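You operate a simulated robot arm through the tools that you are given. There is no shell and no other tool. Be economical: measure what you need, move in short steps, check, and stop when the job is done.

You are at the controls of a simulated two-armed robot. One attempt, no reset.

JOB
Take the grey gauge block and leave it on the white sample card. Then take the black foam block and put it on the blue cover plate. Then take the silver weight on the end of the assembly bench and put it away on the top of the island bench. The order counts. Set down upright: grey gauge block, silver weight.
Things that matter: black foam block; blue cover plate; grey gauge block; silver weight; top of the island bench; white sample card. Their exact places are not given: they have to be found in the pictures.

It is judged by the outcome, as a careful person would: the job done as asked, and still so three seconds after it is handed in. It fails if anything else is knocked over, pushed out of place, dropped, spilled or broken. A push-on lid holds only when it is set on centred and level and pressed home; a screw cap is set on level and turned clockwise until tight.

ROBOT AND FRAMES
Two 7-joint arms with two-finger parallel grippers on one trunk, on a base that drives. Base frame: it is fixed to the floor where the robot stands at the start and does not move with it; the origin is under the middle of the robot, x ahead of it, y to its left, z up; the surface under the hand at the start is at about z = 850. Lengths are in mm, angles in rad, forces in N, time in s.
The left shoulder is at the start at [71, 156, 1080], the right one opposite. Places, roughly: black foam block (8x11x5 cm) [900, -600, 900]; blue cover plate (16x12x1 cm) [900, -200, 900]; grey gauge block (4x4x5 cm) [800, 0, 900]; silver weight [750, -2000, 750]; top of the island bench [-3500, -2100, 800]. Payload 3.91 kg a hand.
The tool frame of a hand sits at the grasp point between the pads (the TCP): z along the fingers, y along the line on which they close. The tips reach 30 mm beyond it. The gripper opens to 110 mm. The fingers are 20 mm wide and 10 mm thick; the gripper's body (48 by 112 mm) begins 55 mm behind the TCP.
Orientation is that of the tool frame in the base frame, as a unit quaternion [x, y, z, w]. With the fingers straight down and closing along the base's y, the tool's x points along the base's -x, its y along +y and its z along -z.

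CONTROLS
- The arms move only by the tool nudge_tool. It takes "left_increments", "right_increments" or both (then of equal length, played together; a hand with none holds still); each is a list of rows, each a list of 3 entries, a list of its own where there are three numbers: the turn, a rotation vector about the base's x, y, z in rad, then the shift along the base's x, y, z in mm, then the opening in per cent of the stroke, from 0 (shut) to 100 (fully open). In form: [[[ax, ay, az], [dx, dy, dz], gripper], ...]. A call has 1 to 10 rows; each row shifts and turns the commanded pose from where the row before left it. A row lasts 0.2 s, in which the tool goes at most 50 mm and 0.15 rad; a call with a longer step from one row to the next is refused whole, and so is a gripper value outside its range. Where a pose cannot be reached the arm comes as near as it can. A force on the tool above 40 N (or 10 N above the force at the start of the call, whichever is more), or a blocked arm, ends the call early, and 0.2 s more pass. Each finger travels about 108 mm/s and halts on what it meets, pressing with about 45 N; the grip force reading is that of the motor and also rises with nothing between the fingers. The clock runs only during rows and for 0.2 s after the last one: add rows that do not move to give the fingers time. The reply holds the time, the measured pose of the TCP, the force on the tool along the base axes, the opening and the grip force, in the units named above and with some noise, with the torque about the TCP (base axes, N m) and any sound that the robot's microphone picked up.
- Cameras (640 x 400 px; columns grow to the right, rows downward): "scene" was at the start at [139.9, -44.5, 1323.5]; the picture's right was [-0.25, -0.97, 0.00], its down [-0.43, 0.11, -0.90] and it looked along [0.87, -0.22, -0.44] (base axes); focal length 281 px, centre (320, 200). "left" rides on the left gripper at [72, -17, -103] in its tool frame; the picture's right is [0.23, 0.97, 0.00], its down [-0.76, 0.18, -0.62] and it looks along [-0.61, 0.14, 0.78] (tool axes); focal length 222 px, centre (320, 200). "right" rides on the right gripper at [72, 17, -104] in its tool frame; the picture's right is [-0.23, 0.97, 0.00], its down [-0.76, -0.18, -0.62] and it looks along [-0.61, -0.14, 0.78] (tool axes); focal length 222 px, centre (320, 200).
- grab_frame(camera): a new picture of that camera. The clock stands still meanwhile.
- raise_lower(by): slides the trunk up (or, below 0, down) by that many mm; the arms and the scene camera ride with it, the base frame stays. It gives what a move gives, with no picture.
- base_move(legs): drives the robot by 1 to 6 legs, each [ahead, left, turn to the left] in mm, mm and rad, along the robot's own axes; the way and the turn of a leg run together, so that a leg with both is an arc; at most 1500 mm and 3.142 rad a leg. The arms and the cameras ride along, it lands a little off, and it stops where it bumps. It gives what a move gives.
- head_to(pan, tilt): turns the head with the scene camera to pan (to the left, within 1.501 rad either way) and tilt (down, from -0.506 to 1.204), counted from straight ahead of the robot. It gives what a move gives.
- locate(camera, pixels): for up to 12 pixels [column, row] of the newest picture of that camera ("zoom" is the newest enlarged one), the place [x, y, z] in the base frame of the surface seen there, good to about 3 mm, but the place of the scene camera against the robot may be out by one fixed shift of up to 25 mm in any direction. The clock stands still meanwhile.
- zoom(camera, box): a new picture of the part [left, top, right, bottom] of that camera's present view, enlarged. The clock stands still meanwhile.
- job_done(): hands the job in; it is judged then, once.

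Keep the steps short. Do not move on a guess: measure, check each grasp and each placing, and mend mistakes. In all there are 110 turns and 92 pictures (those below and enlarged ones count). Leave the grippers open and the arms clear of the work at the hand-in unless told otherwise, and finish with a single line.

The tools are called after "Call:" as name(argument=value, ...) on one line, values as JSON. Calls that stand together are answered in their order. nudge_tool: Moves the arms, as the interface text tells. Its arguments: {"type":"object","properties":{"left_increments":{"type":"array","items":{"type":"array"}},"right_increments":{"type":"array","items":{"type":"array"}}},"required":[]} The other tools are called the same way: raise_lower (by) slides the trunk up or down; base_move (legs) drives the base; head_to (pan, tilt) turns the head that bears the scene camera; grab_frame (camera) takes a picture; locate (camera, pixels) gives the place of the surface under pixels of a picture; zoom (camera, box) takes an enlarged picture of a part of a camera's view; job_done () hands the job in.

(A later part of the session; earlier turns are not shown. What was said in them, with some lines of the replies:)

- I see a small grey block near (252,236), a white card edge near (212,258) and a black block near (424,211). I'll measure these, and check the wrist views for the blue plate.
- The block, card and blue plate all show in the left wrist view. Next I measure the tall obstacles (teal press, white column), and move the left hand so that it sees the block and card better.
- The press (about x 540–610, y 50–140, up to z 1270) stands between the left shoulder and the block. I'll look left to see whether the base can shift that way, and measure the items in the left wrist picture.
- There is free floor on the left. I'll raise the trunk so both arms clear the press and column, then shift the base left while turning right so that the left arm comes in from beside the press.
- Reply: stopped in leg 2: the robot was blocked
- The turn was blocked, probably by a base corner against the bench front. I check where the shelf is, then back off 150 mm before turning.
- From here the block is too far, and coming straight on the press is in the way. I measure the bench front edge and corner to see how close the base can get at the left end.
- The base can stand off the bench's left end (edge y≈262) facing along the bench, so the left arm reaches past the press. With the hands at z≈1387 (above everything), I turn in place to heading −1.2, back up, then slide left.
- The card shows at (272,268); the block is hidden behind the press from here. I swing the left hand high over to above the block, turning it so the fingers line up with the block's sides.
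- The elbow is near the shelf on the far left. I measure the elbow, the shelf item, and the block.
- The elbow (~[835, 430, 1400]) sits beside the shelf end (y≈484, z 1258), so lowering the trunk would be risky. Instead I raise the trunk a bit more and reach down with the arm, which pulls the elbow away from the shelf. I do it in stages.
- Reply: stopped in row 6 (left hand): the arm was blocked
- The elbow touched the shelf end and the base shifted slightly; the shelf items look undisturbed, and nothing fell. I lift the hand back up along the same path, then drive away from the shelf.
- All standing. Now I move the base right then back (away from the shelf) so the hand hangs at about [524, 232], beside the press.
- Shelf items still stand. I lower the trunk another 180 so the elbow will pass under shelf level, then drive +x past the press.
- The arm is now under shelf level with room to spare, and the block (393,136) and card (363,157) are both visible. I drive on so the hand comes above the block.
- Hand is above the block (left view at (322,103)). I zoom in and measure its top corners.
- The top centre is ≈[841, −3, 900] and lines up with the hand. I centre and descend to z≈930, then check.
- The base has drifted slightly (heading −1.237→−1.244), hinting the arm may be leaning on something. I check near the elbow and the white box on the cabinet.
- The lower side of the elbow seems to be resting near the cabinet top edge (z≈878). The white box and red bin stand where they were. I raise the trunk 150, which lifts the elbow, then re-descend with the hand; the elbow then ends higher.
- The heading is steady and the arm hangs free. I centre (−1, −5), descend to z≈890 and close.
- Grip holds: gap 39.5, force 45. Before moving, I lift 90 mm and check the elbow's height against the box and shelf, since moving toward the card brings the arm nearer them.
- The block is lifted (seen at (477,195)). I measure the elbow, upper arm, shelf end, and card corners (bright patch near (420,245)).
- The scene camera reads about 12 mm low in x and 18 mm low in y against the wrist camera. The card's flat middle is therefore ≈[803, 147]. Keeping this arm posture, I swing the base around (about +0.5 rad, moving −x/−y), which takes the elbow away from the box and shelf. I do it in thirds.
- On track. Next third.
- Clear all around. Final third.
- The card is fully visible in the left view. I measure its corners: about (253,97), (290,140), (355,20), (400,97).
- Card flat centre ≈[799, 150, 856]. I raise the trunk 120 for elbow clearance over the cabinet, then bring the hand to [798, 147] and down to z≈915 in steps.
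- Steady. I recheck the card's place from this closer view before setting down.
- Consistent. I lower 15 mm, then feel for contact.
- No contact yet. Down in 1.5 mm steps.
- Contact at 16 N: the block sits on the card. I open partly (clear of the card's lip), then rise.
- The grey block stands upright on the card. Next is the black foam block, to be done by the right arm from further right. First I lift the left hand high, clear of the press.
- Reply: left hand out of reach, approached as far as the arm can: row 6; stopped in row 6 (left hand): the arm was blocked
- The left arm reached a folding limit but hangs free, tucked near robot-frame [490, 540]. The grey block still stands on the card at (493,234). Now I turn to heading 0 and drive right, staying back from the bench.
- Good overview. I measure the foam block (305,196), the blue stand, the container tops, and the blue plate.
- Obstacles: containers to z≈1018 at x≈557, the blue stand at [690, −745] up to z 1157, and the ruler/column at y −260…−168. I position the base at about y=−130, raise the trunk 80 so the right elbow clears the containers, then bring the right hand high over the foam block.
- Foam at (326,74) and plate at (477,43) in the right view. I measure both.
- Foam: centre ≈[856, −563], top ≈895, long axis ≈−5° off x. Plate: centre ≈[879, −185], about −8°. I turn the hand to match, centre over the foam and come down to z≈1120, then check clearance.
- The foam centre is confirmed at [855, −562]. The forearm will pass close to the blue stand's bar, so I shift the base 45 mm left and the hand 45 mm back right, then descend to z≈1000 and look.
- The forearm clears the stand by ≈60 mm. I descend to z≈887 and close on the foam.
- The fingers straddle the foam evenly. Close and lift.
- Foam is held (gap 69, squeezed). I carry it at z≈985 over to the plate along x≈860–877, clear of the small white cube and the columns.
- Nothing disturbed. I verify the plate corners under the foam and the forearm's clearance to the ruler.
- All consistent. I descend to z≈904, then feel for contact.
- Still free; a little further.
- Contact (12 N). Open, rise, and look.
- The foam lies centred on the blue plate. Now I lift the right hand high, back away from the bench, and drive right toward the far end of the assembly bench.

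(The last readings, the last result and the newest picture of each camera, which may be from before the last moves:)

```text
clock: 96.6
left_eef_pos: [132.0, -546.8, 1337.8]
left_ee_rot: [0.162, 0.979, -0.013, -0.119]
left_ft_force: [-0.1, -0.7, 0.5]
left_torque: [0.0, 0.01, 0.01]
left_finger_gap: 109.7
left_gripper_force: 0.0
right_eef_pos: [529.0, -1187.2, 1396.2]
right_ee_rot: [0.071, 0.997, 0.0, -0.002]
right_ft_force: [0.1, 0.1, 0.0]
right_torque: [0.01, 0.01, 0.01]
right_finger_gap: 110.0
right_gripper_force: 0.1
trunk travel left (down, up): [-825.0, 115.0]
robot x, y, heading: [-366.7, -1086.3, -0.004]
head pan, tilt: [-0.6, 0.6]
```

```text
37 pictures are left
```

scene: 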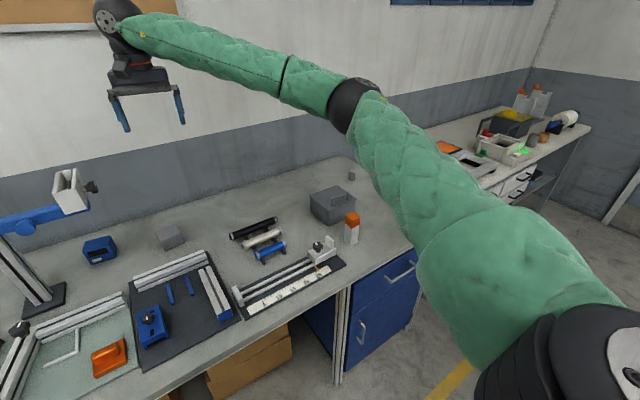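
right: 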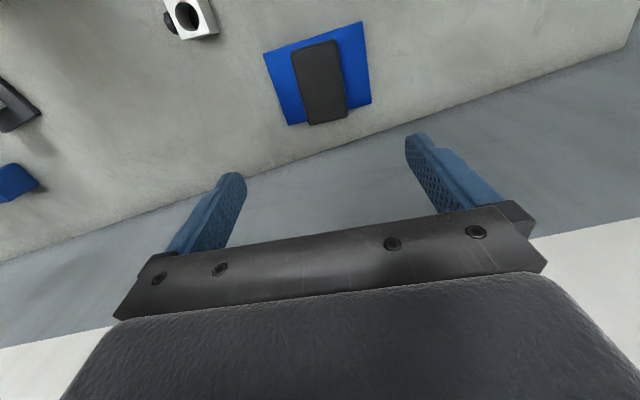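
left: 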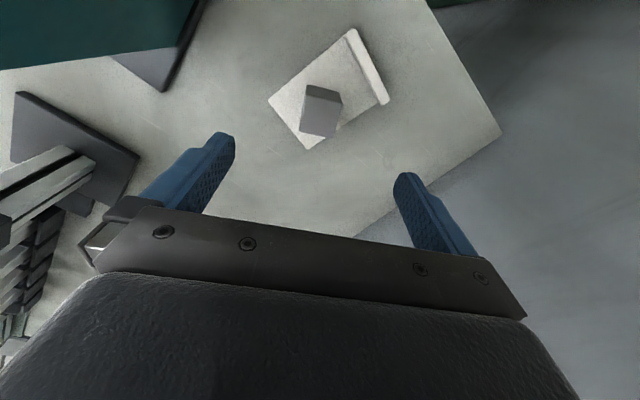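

There's a small grey cylinder at (350,177) near the end of this bench and a second bench further right. I measure both and zoom.

Call:
locate(camera="scene", pixels=[[351, 172], [351, 180], [405, 240], [350, 228], [455, 160], [500, 150], [570, 140], [590, 125], [420, 128]])

Call:
zoom(camera="scene", box=[420, 70, 600, 220])

Call:
zoom(camera="scene", box=[220, 130, 420, 300])

```text
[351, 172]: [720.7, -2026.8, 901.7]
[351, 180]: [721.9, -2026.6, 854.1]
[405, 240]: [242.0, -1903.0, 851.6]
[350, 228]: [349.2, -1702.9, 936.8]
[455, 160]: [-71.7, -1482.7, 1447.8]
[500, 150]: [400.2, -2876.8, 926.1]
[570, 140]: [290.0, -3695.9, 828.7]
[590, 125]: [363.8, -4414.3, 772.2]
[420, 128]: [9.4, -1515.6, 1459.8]
```

```text
2.67 times, centred on (510, 145) of scene
```

zoom: 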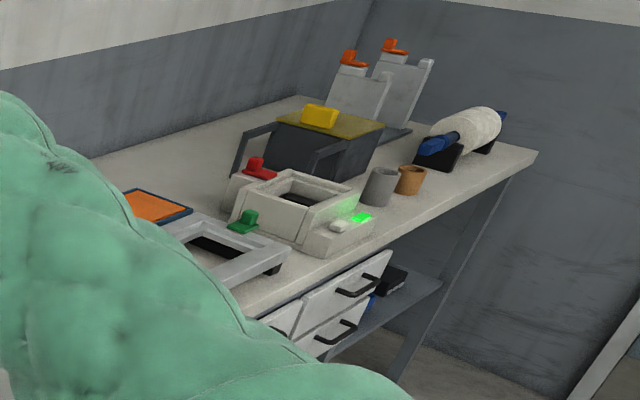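

```text
2.35 times, centred on (320, 215) of scene
```

zoom: 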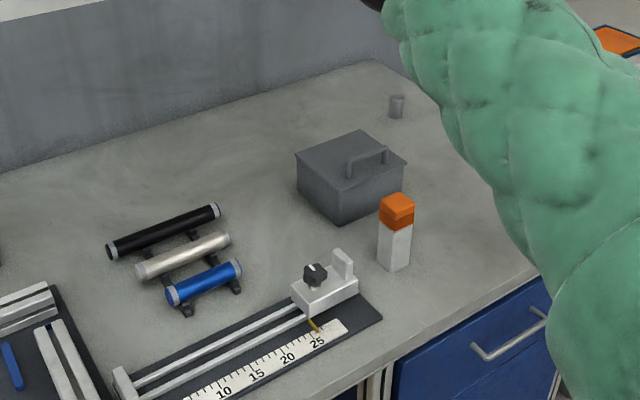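

The silver weight is the small cylinder at about [733, −2009] after the camera shift, top ≈902. I drive to reach it with the right arm.

Call:
base_move(legs=[[0, -620, 0], [310, 0, 0]])

Call:
raise_lower(by=-130)

Call:
nudge_tool(right_increments=[[[0, 0, 0.04], [-16, -41, 0], 100], [[0, 0, 0.04], [-16, -41, 0], 100], [[0, 0, 0.03], [-16, -41, 0], 100], [[0, 0, 0.03], [-16, -41, 0], 100], [[0, 0, 0], [-16, -41, 0], 100], [[0, 0, 0], [0, 0, 0], 100]])

Call:
grab_frame(camera="right")

Call:
grab_frame(camera="scene")

```text
clock: 101.7
left_eef_pos: [440.1, -1173.0, 1337.5]
left_ee_rot: [0.165, 0.979, -0.014, -0.12]
left_ft_force: [-0.3, -0.7, 0.3]
left_torque: [0.01, -0.01, 0.01]
left_finger_gap: 109.9
left_gripper_force: 0.0
right_eef_pos: [834.3, -1813.8, 1396.4]
right_ee_rot: [0.075, 0.997, 0.0, -0.001]
right_ft_force: [0.2, -0.2, 0.2]
right_torque: [0.01, -0.04, -0.04]
right_finger_gap: 109.8
right_gripper_force: 0.2
trunk travel left (down, up): [-825.0, 115.0]
robot x, y, heading: [-61.8, -1707.6, -0.017]
head pan, tilt: [-0.6, 0.6]
```

```text
clock: 103.3
left_eef_pos: [441.2, -1172.5, 1207.5]
left_ee_rot: [0.165, 0.979, -0.013, -0.12]
left_ft_force: [-0.2, -0.7, 0.2]
left_torque: [0.01, 0.02, 0.0]
left_finger_gap: 109.7
left_gripper_force: 0.1
right_eef_pos: [834.8, -1814.9, 1267.0]
right_ee_rot: [0.074, 0.997, 0.001, -0.001]
right_ft_force: [0.4, 0.4, 0.0]
right_torque: [-0.01, 0.02, 0.02]
right_finger_gap: 110.2
right_gripper_force: 0.0
trunk travel left (down, up): [-695.0, 245.0]
robot x, y, heading: [-60.8, -1705.6, -0.012]
head pan, tilt: [-0.6, 0.6]
```

```text
clock: 104.7
left_eef_pos: [441.7, -1171.4, 1207.7]
left_ee_rot: [0.165, 0.979, -0.015, -0.12]
left_ft_force: [0.1, 0.3, 0.0]
left_torque: [0.0, 0.0, -0.02]
left_finger_gap: 110.0
left_gripper_force: 0.0
right_eef_pos: [754.7, -2020.5, 1266.0]
right_ee_rot: [0.004, 1.0, 0.0, -0.002]
right_ft_force: [0.0, 0.2, 0.2]
right_torque: [-0.02, 0.02, -0.02]
right_finger_gap: 109.8
right_gripper_force: 0.0
trunk travel left (down, up): [-695.0, 245.0]
robot x, y, heading: [-54.4, -1708.1, -0.014]
head pan, tilt: [-0.6, 0.6]
```

```text
34 pictures are left
```

right: 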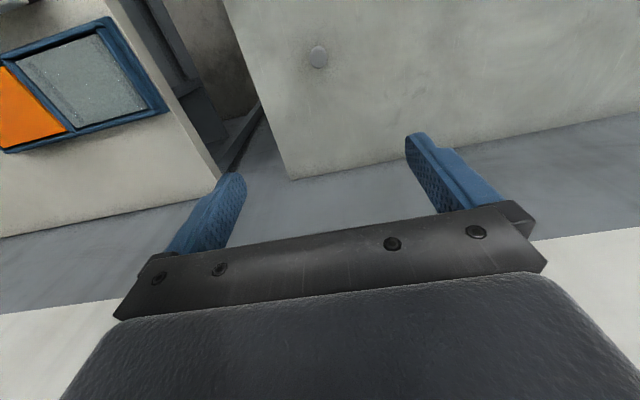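

```text
33 pictures are left
```

scene: 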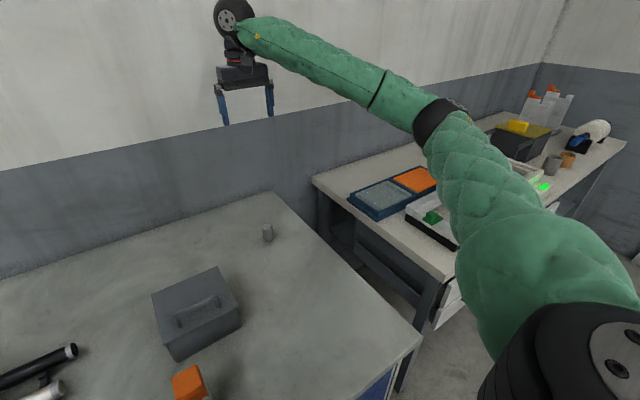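

The weight is at (318,56) in the right view. I measure it and the elbow's clearance over the second bench.

Call:
locate(camera="right", pixels=[[318, 52], [318, 57], [309, 56], [327, 56], [318, 66]])

Call:
locate(camera="scene", pixels=[[435, 125], [425, 140], [385, 200], [430, 215], [425, 180], [267, 228], [195, 290]])

Call:
zoom(camera="right", box=[278, 30, 358, 80])

```text
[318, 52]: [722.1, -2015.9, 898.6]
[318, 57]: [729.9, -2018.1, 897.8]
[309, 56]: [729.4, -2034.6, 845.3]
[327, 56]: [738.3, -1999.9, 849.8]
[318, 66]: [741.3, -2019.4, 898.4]
```

```text
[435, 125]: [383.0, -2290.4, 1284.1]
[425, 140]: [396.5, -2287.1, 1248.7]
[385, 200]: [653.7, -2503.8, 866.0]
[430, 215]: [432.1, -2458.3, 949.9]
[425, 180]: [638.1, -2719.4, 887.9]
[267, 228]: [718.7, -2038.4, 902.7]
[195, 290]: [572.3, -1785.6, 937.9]
```

```text
8.00 times, centred on (318, 55) of right
```

zoom: 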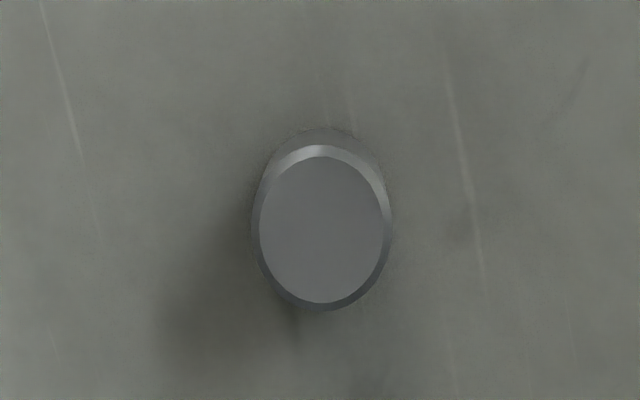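

Weight axis ≈[732, −2018], top 898, about 30–35 mm across. I centre over it, descend to z≈945 and check.

Call:
nudge_tool(right_increments=[[[0, 0, 0], [-12, 1, -20], 100], [[0, 0, 0], [-11, 1, -40], 100], [[0, 0, 0], [0, 0, -45], 100], [[0, 0, 0], [0, 0, -45], 100], [[0, 0, 0], [0, 0, -45], 100], [[0, 0, 0], [0, 0, -45], 100], [[0, 0, 0], [0, 0, -45], 100], [[0, 0, 0], [0, 0, -36], 100], [[0, 0, 0], [0, 0, 0], 100]])

Call:
grab_frame(camera="right")

Call:
grab_frame(camera="scene")

```text
clock: 106.7
left_eef_pos: [440.9, -1173.1, 1208.0]
left_ee_rot: [0.166, 0.979, -0.014, -0.12]
left_ft_force: [0.0, 0.9, 0.4]
left_torque: [0.0, 0.02, 0.01]
left_finger_gap: 109.7
left_gripper_force: 0.1
right_eef_pos: [731.1, -2019.2, 946.0]
right_ee_rot: [0.004, 1.0, -0.001, 0.0]
right_ft_force: [-0.6, -0.3, 0.7]
right_torque: [0.02, -0.01, 0.0]
right_finger_gap: 110.1
right_gripper_force: 0.0
trunk travel left (down, up): [-695.0, 245.0]
robot x, y, heading: [-60.8, -1709.1, -0.015]
head pan, tilt: [-0.6, 0.6]
```

```text
31 pictures are left
```

right: 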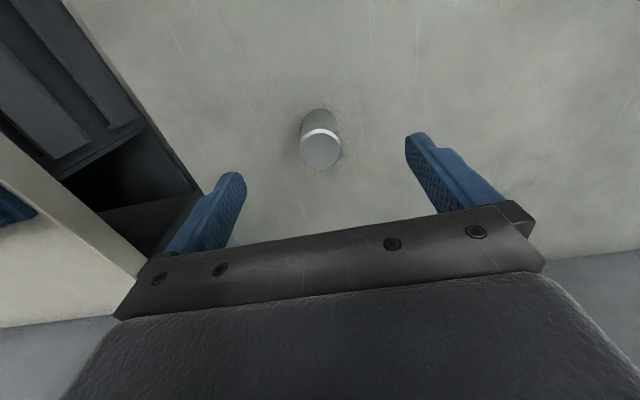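

```text
30 pictures are left
```

scene: 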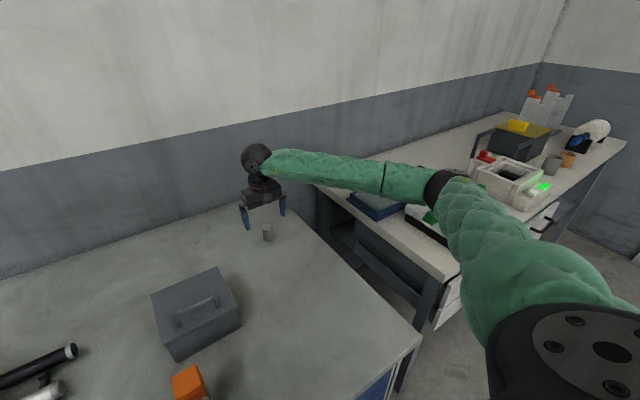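

Call:
locate(camera="scene", pixels=[[432, 195], [440, 180], [410, 198], [385, 190], [425, 230]])

Call:
locate(camera="right", pixels=[[320, 150], [308, 148], [334, 148], [320, 140], [320, 164]])

```text
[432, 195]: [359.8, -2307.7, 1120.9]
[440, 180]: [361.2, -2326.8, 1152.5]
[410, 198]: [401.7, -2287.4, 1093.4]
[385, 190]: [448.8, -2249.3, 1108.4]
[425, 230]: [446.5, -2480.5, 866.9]
```

```text
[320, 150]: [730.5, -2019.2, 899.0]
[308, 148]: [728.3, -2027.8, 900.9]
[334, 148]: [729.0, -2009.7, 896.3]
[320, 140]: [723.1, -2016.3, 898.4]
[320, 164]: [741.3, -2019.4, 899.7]
```

Centred ([731, −2018.5]). Descend to z≈886 and close.

Call:
nudge_tool(right_increments=[[[0, 0, 0], [0, 0, -30], 100], [[0, 0, 0], [0, 0, -30], 100], [[0, 0, 0], [0, 0, 0], 60], [[0, 0, 0], [0, 0, 0], 20], [[0, 0, 0], [0, 0, 0], 0], [[0, 0, 0], [0, 0, 0], 0], [[0, 0, 0], [0, 0, 0], 0]])

Call:
nudge_tool(right_increments=[[[0, 0, 0], [0, 0, 20], 0], [[0, 0, 0], [0, 0, 40], 0], [[0, 0, 0], [0, 0, 45], 0], [[0, 0, 0], [0, 0, 45], 0], [[0, 0, 0], [0, 0, 45], 0], [[0, 0, 0], [0, 0, 45], 0], [[0, 0, 0], [0, 0, 0], 0]])

Call:
grab_frame(camera="right")

```text
clock: 108.3
left_eef_pos: [440.8, -1172.1, 1207.3]
left_ee_rot: [0.166, 0.979, -0.014, -0.12]
left_ft_force: [-0.9, -0.4, -0.7]
left_torque: [0.0, -0.04, -0.04]
left_finger_gap: 110.1
left_gripper_force: 0.0
right_eef_pos: [731.4, -2018.3, 884.4]
right_ee_rot: [0.004, 1.0, 0.0, -0.001]
right_ft_force: [-1.1, -1.0, -0.4]
right_torque: [-0.02, -0.04, 0.02]
right_finger_gap: 31.3
right_gripper_force: 45.3
trunk travel left (down, up): [-695.0, 245.0]
robot x, y, heading: [-54.4, -1707.6, -0.01]
head pan, tilt: [-0.6, 0.6]
```

```text
clock: 109.9
left_eef_pos: [442.5, -1174.3, 1205.8]
left_ee_rot: [0.165, 0.979, -0.013, -0.121]
left_ft_force: [0.0, -0.9, 0.1]
left_torque: [-0.01, -0.01, -0.01]
left_finger_gap: 110.0
left_gripper_force: 0.0
right_eef_pos: [730.8, -2019.4, 1124.1]
right_ee_rot: [0.004, 1.0, 0.0, -0.002]
right_ft_force: [0.3, 0.1, -3.8]
right_torque: [-0.02, 0.01, -0.02]
right_finger_gap: 31.4
right_gripper_force: 45.1
trunk travel left (down, up): [-695.0, 245.0]
robot x, y, heading: [-63.7, -1710.1, -0.009]
head pan, tilt: [-0.6, 0.6]
```

```text
29 pictures are left
```

right: 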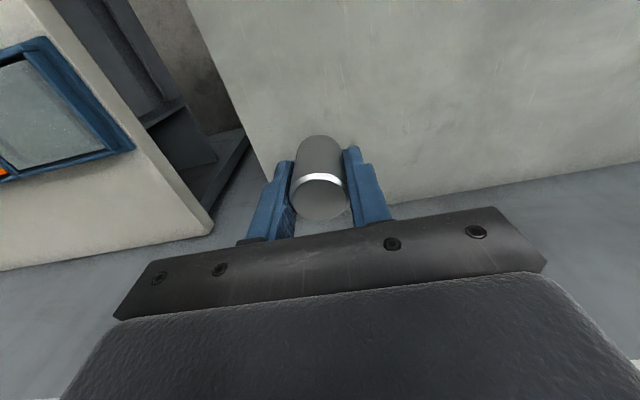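

The weight is held (gap 31.4, −4 N load). I back away from the bench and turn left a quarter, then look for the island bench.

Call:
base_move(legs=[[-600, 0, 0], [0, 0, 1.57]])

Call:
head_to(pan=1.3, tilt=0.35)

Call:
grab_frame(camera="scene")

```text
clock: 115.9
left_eef_pos: [-830.2, -982.7, 1214.1]
left_ee_rot: [-0.332, 0.936, -0.066, -0.102]
left_ft_force: [-0.2, 0.1, 0.1]
left_torque: [0.0, 0.01, -0.03]
left_finger_gap: 110.3
left_gripper_force: 0.1
right_eef_pos: [38.7, -1182.3, 1118.5]
right_ee_rot: [-0.484, 0.875, 0.003, -0.005]
right_ft_force: [-0.1, -0.5, -2.9]
right_torque: [0.05, 0.02, 0.0]
right_finger_gap: 30.9
right_gripper_force: 44.9
trunk travel left (down, up): [-695.0, 245.0]
robot x, y, heading: [-648.9, -1680.3, 0.996]
head pan, tilt: [-0.6, 0.6]
stopped in leg 2: the robot was blocked; the commanded pose is now the measured one
```

```text
clock: 117.8
left_eef_pos: [-828.5, -982.5, 1213.2]
left_ee_rot: [-0.332, 0.935, -0.066, -0.103]
left_ft_force: [-0.5, 1.1, 0.0]
left_torque: [0.04, -0.01, 0.0]
left_finger_gap: 109.9
left_gripper_force: 0.1
right_eef_pos: [39.1, -1180.1, 1119.2]
right_ee_rot: [-0.483, 0.875, 0.003, -0.006]
right_ft_force: [-0.6, 0.0, -2.6]
right_torque: [0.02, 0.01, 0.0]
right_finger_gap: 31.4
right_gripper_force: 45.3
trunk travel left (down, up): [-695.0, 245.0]
robot x, y, heading: [-650.0, -1681.2, 1.002]
head pan, tilt: [1.3, 0.351]
```

```text
28 pictures are left
```

scene: 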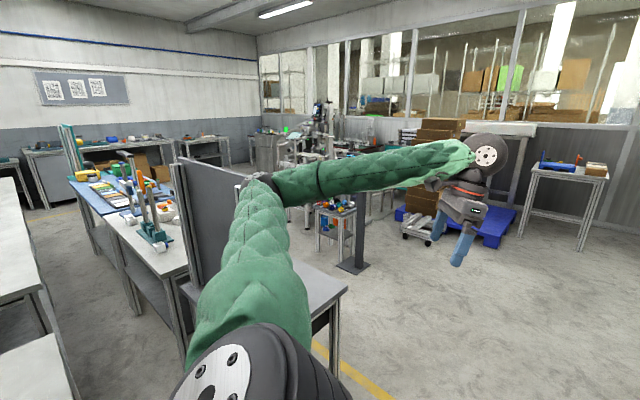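

The left elbow touched a tall grey panel standing on a bench behind. It still stands. I back off by turning right 0.25, and measure the panel and benches.

Call:
locate(camera="scene", pixels=[[180, 165], [205, 160], [245, 182], [200, 270], [345, 290], [330, 330], [190, 290], [160, 270], [345, 190], [360, 265], [255, 190], [110, 225]])

Call:
base_move(legs=[[0, 0, -0.25]])

Call:
grab_frame(camera="scene")

```text
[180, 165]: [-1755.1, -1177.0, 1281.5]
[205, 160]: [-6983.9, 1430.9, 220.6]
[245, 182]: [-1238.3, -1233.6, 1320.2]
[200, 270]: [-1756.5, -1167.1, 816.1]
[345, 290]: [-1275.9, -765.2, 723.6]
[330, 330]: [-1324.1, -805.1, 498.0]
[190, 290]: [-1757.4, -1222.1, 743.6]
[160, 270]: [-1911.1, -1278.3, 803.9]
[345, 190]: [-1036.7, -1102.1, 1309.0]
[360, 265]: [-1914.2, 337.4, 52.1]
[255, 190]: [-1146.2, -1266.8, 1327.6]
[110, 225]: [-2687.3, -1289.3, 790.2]
```

```text
clock: 119.1
left_eef_pos: [-662.1, -951.8, 1209.1]
left_ee_rot: [-0.212, 0.97, -0.055, -0.106]
left_ft_force: [-0.4, -0.1, 0.5]
left_torque: [0.0, 0.03, -0.01]
left_finger_gap: 110.1
left_gripper_force: 0.0
right_eef_pos: [130.9, -1360.4, 1124.2]
right_ee_rot: [-0.371, 0.929, 0.0, -0.002]
right_ft_force: [-0.9, -0.8, -1.9]
right_torque: [0.02, 0.02, -0.01]
right_finger_gap: 31.5
right_gripper_force: 45.0
trunk travel left (down, up): [-695.0, 245.0]
robot x, y, heading: [-651.8, -1682.8, 0.753]
head pan, tilt: [1.3, 0.351]
```

```text
27 pictures are left
```

scene: 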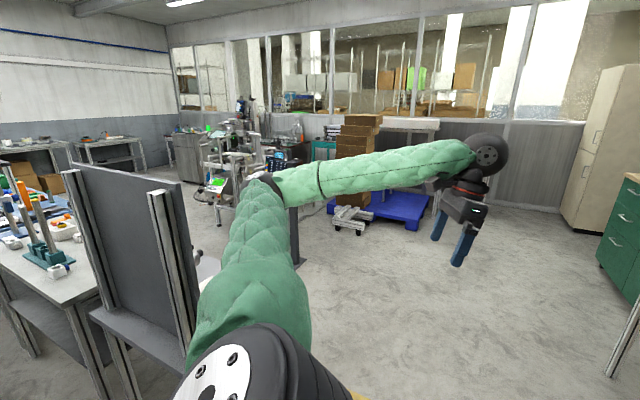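

Call:
locate(camera="scene", pixels=[[80, 175], [150, 195], [160, 192], [185, 290], [120, 280], [260, 188], [240, 215], [20, 250], [75, 310], [40, 160], [205, 260], [100, 320]])

Call:
head_to(pan=1.5, tilt=0.5)

Call:
grab_frame(camera="scene")

```text
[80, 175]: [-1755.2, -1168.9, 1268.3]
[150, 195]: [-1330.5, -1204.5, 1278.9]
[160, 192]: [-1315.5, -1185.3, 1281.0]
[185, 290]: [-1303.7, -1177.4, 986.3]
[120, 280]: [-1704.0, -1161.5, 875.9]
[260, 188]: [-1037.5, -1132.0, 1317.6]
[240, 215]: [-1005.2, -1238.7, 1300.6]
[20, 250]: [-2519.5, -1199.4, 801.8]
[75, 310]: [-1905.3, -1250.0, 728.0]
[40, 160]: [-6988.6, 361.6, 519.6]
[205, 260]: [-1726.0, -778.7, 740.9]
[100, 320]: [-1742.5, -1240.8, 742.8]
```

```text
clock: 119.8
left_eef_pos: [-664.3, -951.1, 1209.2]
left_ee_rot: [-0.212, 0.97, -0.057, -0.105]
left_ft_force: [0.2, -0.1, 0.1]
left_torque: [0.02, 0.01, 0.01]
left_finger_gap: 110.1
left_gripper_force: 0.0
right_eef_pos: [128.4, -1357.8, 1124.2]
right_ee_rot: [-0.371, 0.929, -0.003, -0.001]
right_ft_force: [-0.2, -0.8, -2.9]
right_torque: [-0.02, 0.01, 0.0]
right_finger_gap: 31.2
right_gripper_force: 45.2
trunk travel left (down, up): [-695.0, 245.0]
robot x, y, heading: [-652.3, -1678.0, 0.756]
head pan, tilt: [1.499, 0.499]
```

```text
26 pictures are left
```

scene: 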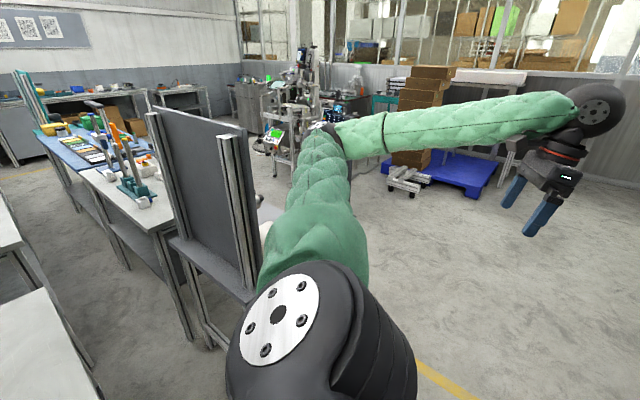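

The panel spans x −1310…−1755 at y≈−1180 (top z 1280). I measure the aisle and the other tops at the left of the picture.

Call:
locate(camera="scene", pixels=[[30, 340], [90, 385], [40, 290], [5, 240], [15, 220], [175, 215], [75, 145], [100, 205], [100, 300], [190, 330]])

Call:
base_move(legs=[[0, 0, -0.75]])

```text
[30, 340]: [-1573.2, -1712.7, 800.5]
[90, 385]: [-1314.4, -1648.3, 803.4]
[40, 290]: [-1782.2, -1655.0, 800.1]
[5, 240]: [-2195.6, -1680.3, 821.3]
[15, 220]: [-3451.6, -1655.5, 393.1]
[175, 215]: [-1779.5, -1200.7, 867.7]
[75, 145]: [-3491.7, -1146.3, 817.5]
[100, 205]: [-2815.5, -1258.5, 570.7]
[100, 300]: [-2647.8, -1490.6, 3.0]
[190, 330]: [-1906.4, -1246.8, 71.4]
```

```text
clock: 122.2
left_eef_pos: [-163.8, -1138.8, 1208.8]
left_ee_rot: [0.156, 0.98, -0.015, -0.121]
left_ft_force: [0.2, 0.5, 0.1]
left_torque: [0.01, -0.02, 0.03]
left_finger_gap: 110.1
left_gripper_force: 0.1
right_eef_pos: [140.9, -1977.5, 1125.6]
right_ee_rot: [-0.005, 1.0, -0.001, -0.002]
right_ft_force: [-0.5, 0.3, -3.8]
right_torque: [-0.01, -0.01, -0.04]
right_finger_gap: 31.5
right_gripper_force: 45.3
trunk travel left (down, up): [-695.0, 245.0]
robot x, y, heading: [-646.5, -1680.9, 0.006]
head pan, tilt: [1.499, 0.499]
```

Two bench rows at x<−1250 leave only a 400 mm aisle near y −1450. I look round the other side: turn right 0.9 and pan right.

Call:
base_move(legs=[[0, 0, -0.9]])

Call:
head_to(pan=-1.5, tilt=0.45)

Call:
grab_frame(camera="scene")

```text
clock: 124.9
left_eef_pos: [76.2, -1736.2, 1208.2]
left_ee_rot: [0.574, 0.81, 0.04, -0.113]
left_ft_force: [-0.8, -0.4, 0.4]
left_torque: [0.02, -0.01, 0.03]
left_finger_gap: 110.1
left_gripper_force: 0.1
right_eef_pos: [-402.5, -2489.4, 1124.0]
right_ee_rot: [0.438, 0.899, 0.0, -0.002]
right_ft_force: [0.0, -0.7, -2.5]
right_torque: [-0.01, 0.0, 0.0]
right_finger_gap: 31.3
right_gripper_force: 44.6
trunk travel left (down, up): [-695.0, 245.0]
robot x, y, heading: [-651.9, -1680.7, -0.912]
head pan, tilt: [1.499, 0.499]
```

```text
clock: 127.5
left_eef_pos: [76.8, -1735.9, 1207.7]
left_ee_rot: [0.574, 0.81, 0.04, -0.113]
left_ft_force: [0.4, 0.2, 0.0]
left_torque: [0.02, 0.04, 0.03]
left_finger_gap: 109.7
left_gripper_force: 0.1
right_eef_pos: [-402.5, -2488.0, 1123.2]
right_ee_rot: [0.437, 0.899, 0.001, -0.002]
right_ft_force: [0.4, 0.9, -2.6]
right_torque: [-0.01, 0.02, 0.0]
right_finger_gap: 31.2
right_gripper_force: 44.1
trunk travel left (down, up): [-695.0, 245.0]
robot x, y, heading: [-652.4, -1684.2, -0.908]
head pan, tilt: [-1.499, 0.45]
```

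```text
25 pictures are left
```

scene: 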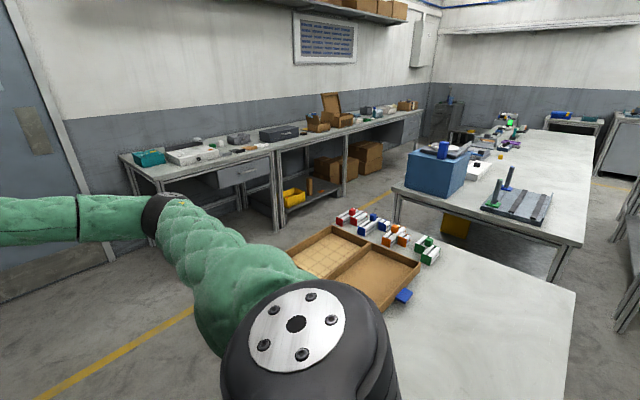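

A near bench with a wooden tray, then a long bench beyond with a blue box. I measure their extents and the floor aisle on the left side.

Call:
locate(camera="scene", pixels=[[573, 292], [480, 265], [350, 295], [400, 190], [545, 235], [580, 240], [595, 140], [515, 140], [480, 210], [250, 165], [395, 130], [560, 180]])

Call:
locate(camera="scene", pixels=[[440, 380], [340, 320], [410, 260], [220, 200], [160, 280], [400, 160], [345, 215], [300, 200], [520, 115], [455, 105]])

Call:
zoom(camera="scene", box=[380, 90, 620, 250])

```text
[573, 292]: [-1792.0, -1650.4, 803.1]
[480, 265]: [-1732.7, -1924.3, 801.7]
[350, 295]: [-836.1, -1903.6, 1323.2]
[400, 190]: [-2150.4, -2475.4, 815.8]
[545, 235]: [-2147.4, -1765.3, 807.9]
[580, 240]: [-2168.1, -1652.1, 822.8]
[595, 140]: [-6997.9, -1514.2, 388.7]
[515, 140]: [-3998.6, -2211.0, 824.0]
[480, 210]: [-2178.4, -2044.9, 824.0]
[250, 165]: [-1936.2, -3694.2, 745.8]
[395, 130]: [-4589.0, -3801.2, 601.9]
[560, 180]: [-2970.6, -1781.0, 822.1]
```

```text
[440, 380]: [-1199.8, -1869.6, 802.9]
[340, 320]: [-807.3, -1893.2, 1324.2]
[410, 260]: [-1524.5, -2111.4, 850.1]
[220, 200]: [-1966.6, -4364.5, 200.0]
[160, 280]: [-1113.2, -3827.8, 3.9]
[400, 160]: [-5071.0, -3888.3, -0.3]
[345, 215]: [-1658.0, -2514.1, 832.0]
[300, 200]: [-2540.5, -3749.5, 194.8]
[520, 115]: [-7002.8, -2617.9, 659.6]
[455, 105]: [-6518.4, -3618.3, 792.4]
```

```text
2.50 times, centred on (500, 170) of scene
```

zoom: 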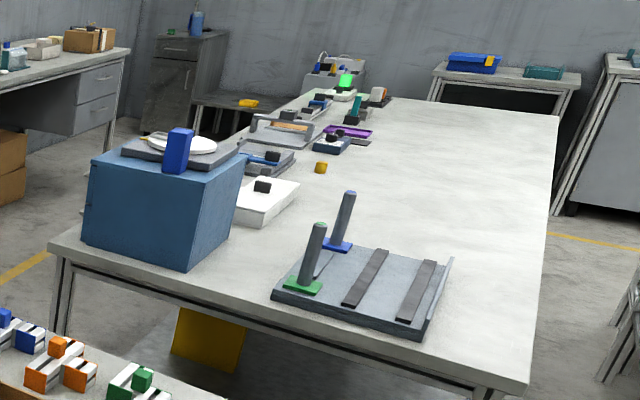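

The island bench is the long one: x −2140…−4000+, y −1650…−2475, top z≈822. It's best reached from the wide aisle at y −2500…−3690. I raise the trunk 150 for clearance, and drive to y≈−2950 before turning.

Call:
raise_lower(by=150)

Call:
base_move(legs=[[1001, -781, 0]])

Call:
head_to(pan=-1.3, tilt=0.4)

Call:
grab_frame(camera="scene")

```text
clock: 129.3
left_eef_pos: [77.0, -1736.0, 1357.3]
left_ee_rot: [0.575, 0.81, 0.04, -0.113]
left_ft_force: [-0.7, 0.6, -0.2]
left_torque: [-0.01, 0.0, 0.04]
left_finger_gap: 109.9
left_gripper_force: 0.0
right_eef_pos: [-400.8, -2489.5, 1273.9]
right_ee_rot: [0.436, 0.9, 0.0, -0.001]
right_ft_force: [-0.7, -0.3, -2.7]
right_torque: [-0.01, 0.0, 0.01]
right_finger_gap: 30.8
right_gripper_force: 44.7
trunk travel left (down, up): [-845.0, 95.0]
robot x, y, heading: [-649.2, -1678.3, -0.91]
head pan, tilt: [-1.499, 0.45]
```

```text
clock: 135.7
left_eef_pos: [66.8, -3013.5, 1358.3]
left_ee_rot: [0.577, 0.808, 0.04, -0.113]
left_ft_force: [0.3, -0.2, 0.4]
left_torque: [-0.02, -0.03, 0.02]
left_finger_gap: 110.0
left_gripper_force: 0.1
right_eef_pos: [-418.6, -3762.6, 1274.0]
right_ee_rot: [0.439, 0.898, -0.001, -0.002]
right_ft_force: [-0.2, 0.9, -2.4]
right_torque: [0.01, 0.02, -0.01]
right_finger_gap: 31.0
right_gripper_force: 44.2
trunk travel left (down, up): [-845.0, 95.0]
robot x, y, heading: [-658.9, -2953.6, -0.915]
head pan, tilt: [-1.499, 0.45]
```

```text
clock: 136.4
left_eef_pos: [64.8, -3014.3, 1357.8]
left_ee_rot: [0.577, 0.808, 0.04, -0.114]
left_ft_force: [-0.1, -0.5, 0.0]
left_torque: [-0.02, 0.0, 0.02]
left_finger_gap: 109.9
left_gripper_force: 0.0
right_eef_pos: [-419.3, -3763.8, 1274.0]
right_ee_rot: [0.44, 0.898, 0.001, -0.001]
right_ft_force: [-0.5, -0.1, -3.4]
right_torque: [-0.02, -0.03, 0.0]
right_finger_gap: 31.0
right_gripper_force: 45.4
trunk travel left (down, up): [-845.0, 95.0]
robot x, y, heading: [-662.6, -2954.9, -0.92]
head pan, tilt: [-1.3, 0.4]
```

```text
23 pictures are left
```

scene: 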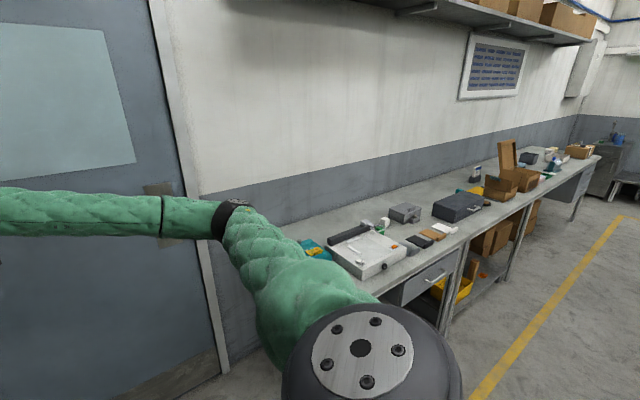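

The way is clear to turn left here (hands sweep over open floor). I turn to face the island row (heading +1.57) and slide left along the aisle.

Call:
base_move(legs=[[0, 0, 2.49], [0, 1150, 0]])

Call:
head_to(pan=0.7, tilt=0.55)

Call:
grab_frame(camera="scene")

```text
clock: 148.1
left_eef_pos: [-2345.3, -2451.0, 1357.2]
left_ee_rot: [-0.576, 0.809, -0.094, -0.074]
left_ft_force: [-0.6, -0.2, -0.2]
left_torque: [0.02, -0.01, 0.0]
left_finger_gap: 110.0
left_gripper_force: 0.2
right_eef_pos: [-1501.5, -2161.0, 1274.1]
right_ee_rot: [-0.705, 0.709, -0.001, -0.001]
right_ft_force: [-0.6, 0.2, -2.8]
right_torque: [-0.03, -0.01, -0.01]
right_finger_gap: 31.1
right_gripper_force: 44.2
trunk travel left (down, up): [-845.0, 95.0]
robot x, y, heading: [-1809.2, -2945.8, 1.56]
head pan, tilt: [-1.3, 0.4]
```

```text
clock: 150.1
left_eef_pos: [-2346.4, -2451.3, 1357.9]
left_ee_rot: [-0.575, 0.809, -0.094, -0.075]
left_ft_force: [-0.1, -0.1, -0.2]
left_torque: [-0.01, 0.01, 0.03]
left_finger_gap: 110.1
left_gripper_force: 0.1
right_eef_pos: [-1502.3, -2161.2, 1273.4]
right_ee_rot: [-0.706, 0.709, -0.002, -0.001]
right_ft_force: [-0.4, 0.3, -3.2]
right_torque: [-0.02, -0.01, 0.01]
right_finger_gap: 31.0
right_gripper_force: 44.7
trunk travel left (down, up): [-845.0, 95.0]
robot x, y, heading: [-1810.9, -2945.4, 1.564]
head pan, tilt: [0.7, 0.55]
```

```text
22 pictures are left
```

scene: 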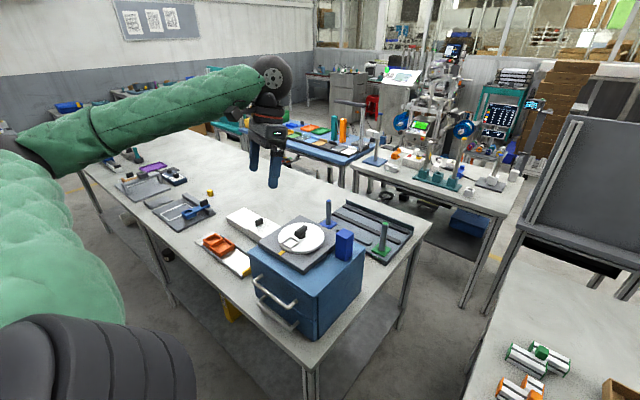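

The island top is in view, with much free white surface behind the trays. I measure candidate free spots and item positions.

Call:
locate(camera="scene", pixels=[[185, 245], [150, 215], [220, 175], [240, 195], [200, 165], [180, 208], [225, 245], [250, 220], [210, 193], [145, 187], [160, 255], [345, 240]])

Call:
zoom(camera="scene", box=[70, 130, 330, 290])

```text
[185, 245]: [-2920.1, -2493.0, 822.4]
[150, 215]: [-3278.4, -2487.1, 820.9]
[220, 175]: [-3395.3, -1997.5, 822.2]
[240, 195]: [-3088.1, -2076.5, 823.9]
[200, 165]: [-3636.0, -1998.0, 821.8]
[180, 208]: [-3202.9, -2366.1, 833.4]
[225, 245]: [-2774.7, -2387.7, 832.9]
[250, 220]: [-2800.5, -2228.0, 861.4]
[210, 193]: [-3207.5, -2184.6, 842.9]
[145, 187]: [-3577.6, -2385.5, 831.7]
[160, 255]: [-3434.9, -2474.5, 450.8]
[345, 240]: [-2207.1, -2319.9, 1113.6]
```

```text
2.46 times, centred on (200, 210) of scene
```

zoom: 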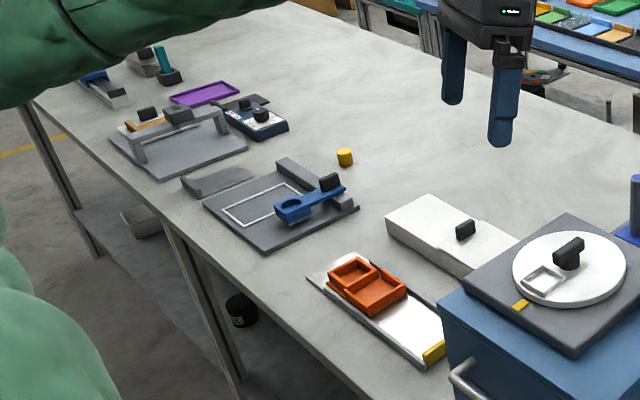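

A free patch is around [−3080, −2130], clear of the yellow cylinder [−3207, −2185] and the white tray [−2800, −2228]. With the arm posture unchanged, I slide left 1580 to bring the hand above it.

Call:
base_move(legs=[[0, 790, 0], [10, 789, 0.006]])

Call:
head_to(pan=-0.3, tilt=0.6)

Call:
grab_frame(camera="scene")

Call:
grab_frame(camera="right")

```text
clock: 158.2
left_eef_pos: [-3928.2, -2424.1, 1358.4]
left_ee_rot: [-0.577, 0.808, -0.093, -0.075]
left_ft_force: [-0.6, 0.0, -0.4]
left_torque: [0.0, 0.0, 0.02]
left_finger_gap: 110.0
left_gripper_force: 0.1
right_eef_pos: [-3086.1, -2131.5, 1273.7]
right_ee_rot: [-0.706, 0.708, -0.002, 0.0]
right_ft_force: [-0.9, -0.1, -3.3]
right_torque: [-0.01, -0.02, 0.02]
right_finger_gap: 31.2
right_gripper_force: 45.1
trunk travel left (down, up): [-845.0, 95.0]
robot x, y, heading: [-3391.2, -2918.7, 1.564]
head pan, tilt: [0.7, 0.55]
```

```text
clock: 159.4
left_eef_pos: [-3928.8, -2425.5, 1358.6]
left_ee_rot: [-0.577, 0.808, -0.094, -0.076]
left_ft_force: [0.6, -0.8, -0.1]
left_torque: [-0.01, -0.02, 0.01]
left_finger_gap: 109.9
left_gripper_force: 0.1
right_eef_pos: [-3087.3, -2131.4, 1274.2]
right_ee_rot: [-0.707, 0.708, -0.001, 0.0]
right_ft_force: [0.4, 0.1, -3.5]
right_torque: [0.01, -0.01, -0.06]
right_finger_gap: 31.0
right_gripper_force: 45.1
trunk travel left (down, up): [-845.0, 95.0]
robot x, y, heading: [-3391.6, -2921.7, 1.56]
head pan, tilt: [-0.3, 0.6]
```

```text
20 pictures are left
```

scene: 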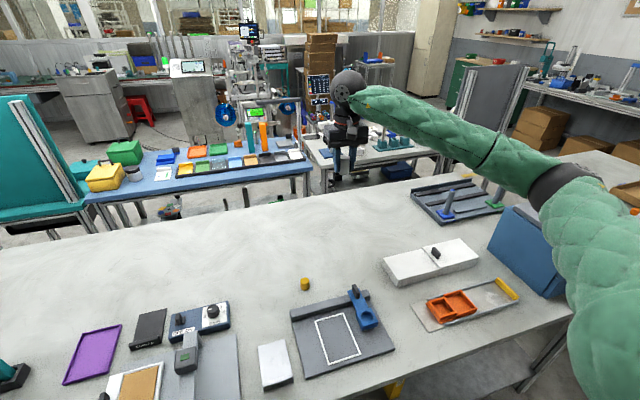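

```text
19 pictures are left
```

right: 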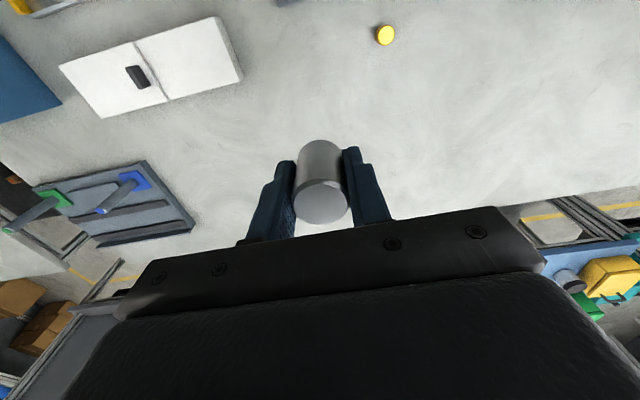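

The area under the hand is clear. I measure neighbours from the wrist view, and the elbow's clearance.

Call:
locate(camera="right", pixels=[[385, 35], [238, 75], [225, 20], [300, 60], [320, 80], [330, 30], [288, 3]])

Call:
locate(camera="scene", pixels=[[545, 195], [580, 210], [525, 240], [440, 150], [575, 290]])

```text
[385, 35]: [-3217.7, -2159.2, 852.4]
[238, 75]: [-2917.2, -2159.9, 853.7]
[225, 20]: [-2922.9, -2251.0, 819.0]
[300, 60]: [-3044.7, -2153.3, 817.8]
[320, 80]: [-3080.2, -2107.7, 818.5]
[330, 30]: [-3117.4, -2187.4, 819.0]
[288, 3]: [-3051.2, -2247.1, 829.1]
```

```text
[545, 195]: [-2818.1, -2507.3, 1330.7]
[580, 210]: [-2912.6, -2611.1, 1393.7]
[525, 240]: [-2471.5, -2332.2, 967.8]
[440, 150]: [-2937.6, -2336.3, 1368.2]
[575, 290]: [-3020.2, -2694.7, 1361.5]
```

Table z≈818.5. I lower the trunk 150, then the hand to z≈870.

Call:
raise_lower(by=-150)

Call:
nudge_tool(right_increments=[[[0, 0, 0], [0, 0, -40], 0], [[0, 0, 0], [0, 0, -45], 0], [[0, 0, 0], [0, 0, -45], 0], [[0, 0, 0], [0, 0, -45], 0], [[0, 0, 0], [0, 0, -45], 0], [[0, 0, 0], [0, 0, -34], 0], [[0, 0, 0], [0, 0, 0], 0]])

Call:
grab_frame(camera="scene")

Call:
grab_frame(camera="right")

```text
clock: 161.2
left_eef_pos: [-3928.4, -2425.4, 1207.9]
left_ee_rot: [-0.577, 0.808, -0.094, -0.075]
left_ft_force: [0.5, -0.2, -0.5]
left_torque: [0.01, -0.03, 0.01]
left_finger_gap: 110.0
left_gripper_force: 0.1
right_eef_pos: [-3086.3, -2132.2, 1123.9]
right_ee_rot: [-0.707, 0.707, -0.001, 0.0]
right_ft_force: [0.3, -0.2, -3.0]
right_torque: [0.02, 0.01, 0.04]
right_finger_gap: 31.0
right_gripper_force: 44.5
trunk travel left (down, up): [-695.0, 245.0]
robot x, y, heading: [-3395.0, -2919.1, 1.56]
head pan, tilt: [-0.3, 0.6]
```

```text
clock: 162.8
left_eef_pos: [-3928.9, -2425.4, 1208.0]
left_ee_rot: [-0.577, 0.808, -0.094, -0.073]
left_ft_force: [1.2, -1.2, -0.5]
left_torque: [0.0, 0.01, -0.02]
left_finger_gap: 109.8
left_gripper_force: 0.1
right_eef_pos: [-3087.1, -2131.9, 869.8]
right_ee_rot: [-0.706, 0.708, -0.002, -0.002]
right_ft_force: [0.7, -0.2, -3.1]
right_torque: [-0.01, 0.02, 0.01]
right_finger_gap: 31.1
right_gripper_force: 45.4
trunk travel left (down, up): [-695.0, 245.0]
robot x, y, heading: [-3393.1, -2922.6, 1.566]
head pan, tilt: [-0.3, 0.6]
```

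```text
18 pictures are left
```

scene: 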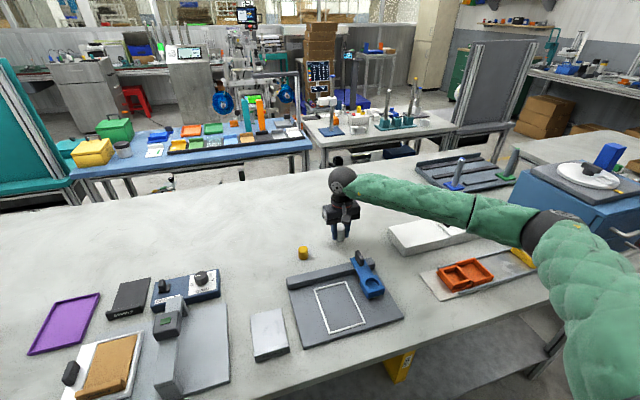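

```text
17 pictures are left
```

right: 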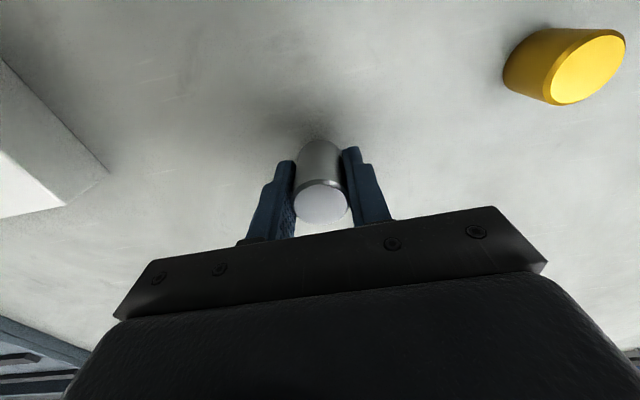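

Everything clear. Lower to 857, then feel.

Call:
nudge_tool(right_increments=[[[0, 0, 0], [0, 0, -8], 0], [[0, 0, 0], [0, 0, -4], 0], [[0, 0, 0], [0, 0, -1.5], 0], [[0, 0, 0], [0, 0, 0], 0]])

Call:
nudge_tool(right_increments=[[[0, 0, 0], [0, 0, -1.5], 0], [[0, 0, 0], [0, 0, -1], 0], [[0, 0, 0], [0, 0, 0], 0]])

```text
clock: 163.8
left_eef_pos: [-3928.2, -2425.9, 1208.5]
left_ee_rot: [-0.577, 0.808, -0.095, -0.074]
left_ft_force: [-0.7, 0.4, 0.5]
left_torque: [-0.01, 0.02, 0.03]
left_finger_gap: 110.5
left_gripper_force: 0.1
right_eef_pos: [-3086.5, -2131.6, 855.9]
right_ee_rot: [-0.706, 0.708, -0.003, 0.0]
right_ft_force: [1.1, -0.1, -3.0]
right_torque: [-0.02, 0.01, 0.02]
right_finger_gap: 30.9
right_gripper_force: 45.5
trunk travel left (down, up): [-695.0, 245.0]
robot x, y, heading: [-3388.7, -2918.2, 1.562]
head pan, tilt: [-0.3, 0.6]
```

```text
clock: 164.6
left_eef_pos: [-3929.5, -2426.6, 1209.0]
left_ee_rot: [-0.577, 0.808, -0.093, -0.074]
left_ft_force: [0.0, 0.1, 1.2]
left_torque: [0.03, -0.01, -0.01]
left_finger_gap: 110.0
left_gripper_force: 0.1
right_eef_pos: [-3086.6, -2131.9, 856.1]
right_ee_rot: [-0.706, 0.708, -0.001, 0.0]
right_ft_force: [2.5, 3.2, 13.9]
right_torque: [0.02, -0.02, 0.0]
right_finger_gap: 31.2
right_gripper_force: 45.2
trunk travel left (down, up): [-695.0, 245.0]
robot x, y, heading: [-3391.2, -2919.8, 1.563]
head pan, tilt: [-0.3, 0.6]
```

Contact (14 N). Ease up 1 mm, open, and rise.

Call:
nudge_tool(right_increments=[[[0, 0, 0], [0, 0, 1], 30], [[0, 0, 0], [0, 0, 0], 45], [[0, 0, 0], [0, 0, 0], 70], [[0, 0, 0], [0, 0, 0], 100], [[0, 0, 0], [0, 0, 20], 100], [[0, 0, 0], [0, 0, 45], 100], [[0, 0, 0], [0, 0, 45], 100], [[0, 0, 0], [0, 0, 45], 100], [[0, 0, 0], [0, 0, 45], 100], [[0, 0, 0], [0, 0, 45], 100]])

Call:
grab_frame(camera="right")

Call:
grab_frame(camera="scene")

```text
clock: 166.8
left_eef_pos: [-3928.5, -2426.6, 1207.7]
left_ee_rot: [-0.577, 0.808, -0.094, -0.075]
left_ft_force: [0.4, 0.2, 0.2]
left_torque: [0.02, -0.01, 0.01]
left_finger_gap: 110.0
left_gripper_force: 0.0
right_eef_pos: [-3088.0, -2133.1, 1100.6]
right_ee_rot: [-0.706, 0.708, -0.002, 0.0]
right_ft_force: [0.0, -0.3, -0.1]
right_torque: [-0.03, 0.02, 0.05]
right_finger_gap: 109.8
right_gripper_force: 0.0
trunk travel left (down, up): [-695.0, 245.0]
robot x, y, heading: [-3389.9, -2919.4, 1.56]
head pan, tilt: [-0.3, 0.6]
```

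```text
16 pictures are left
```

right: 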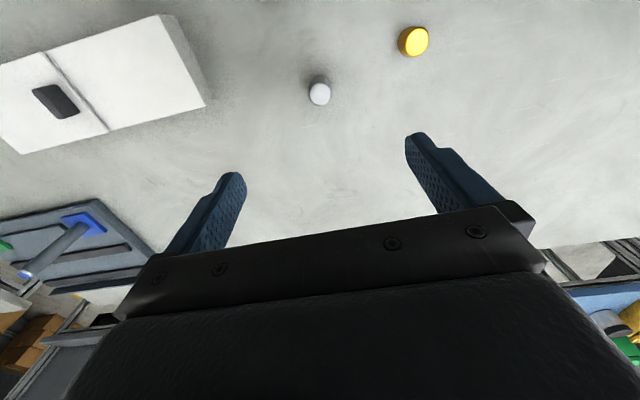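

```text
15 pictures are left
```

scene: 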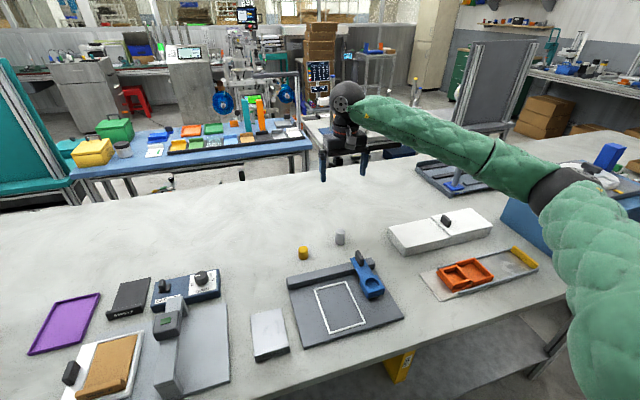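

The silver weight stands upright on the island bench (scene (340,238)). Both grippers are open and the arms are clear, so I hand in.

Call:
job_done()

```text
The job is handed in.
```

The grey gauge block is upright on the white card, the black foam block is on the blue plate, and the silver weight is upright on the island bench; along the way the left arm brushed the shelf end, a cabinet and a standing panel, and the base was blocked once turning at the bench, but I saw nothing knocked over or moved.
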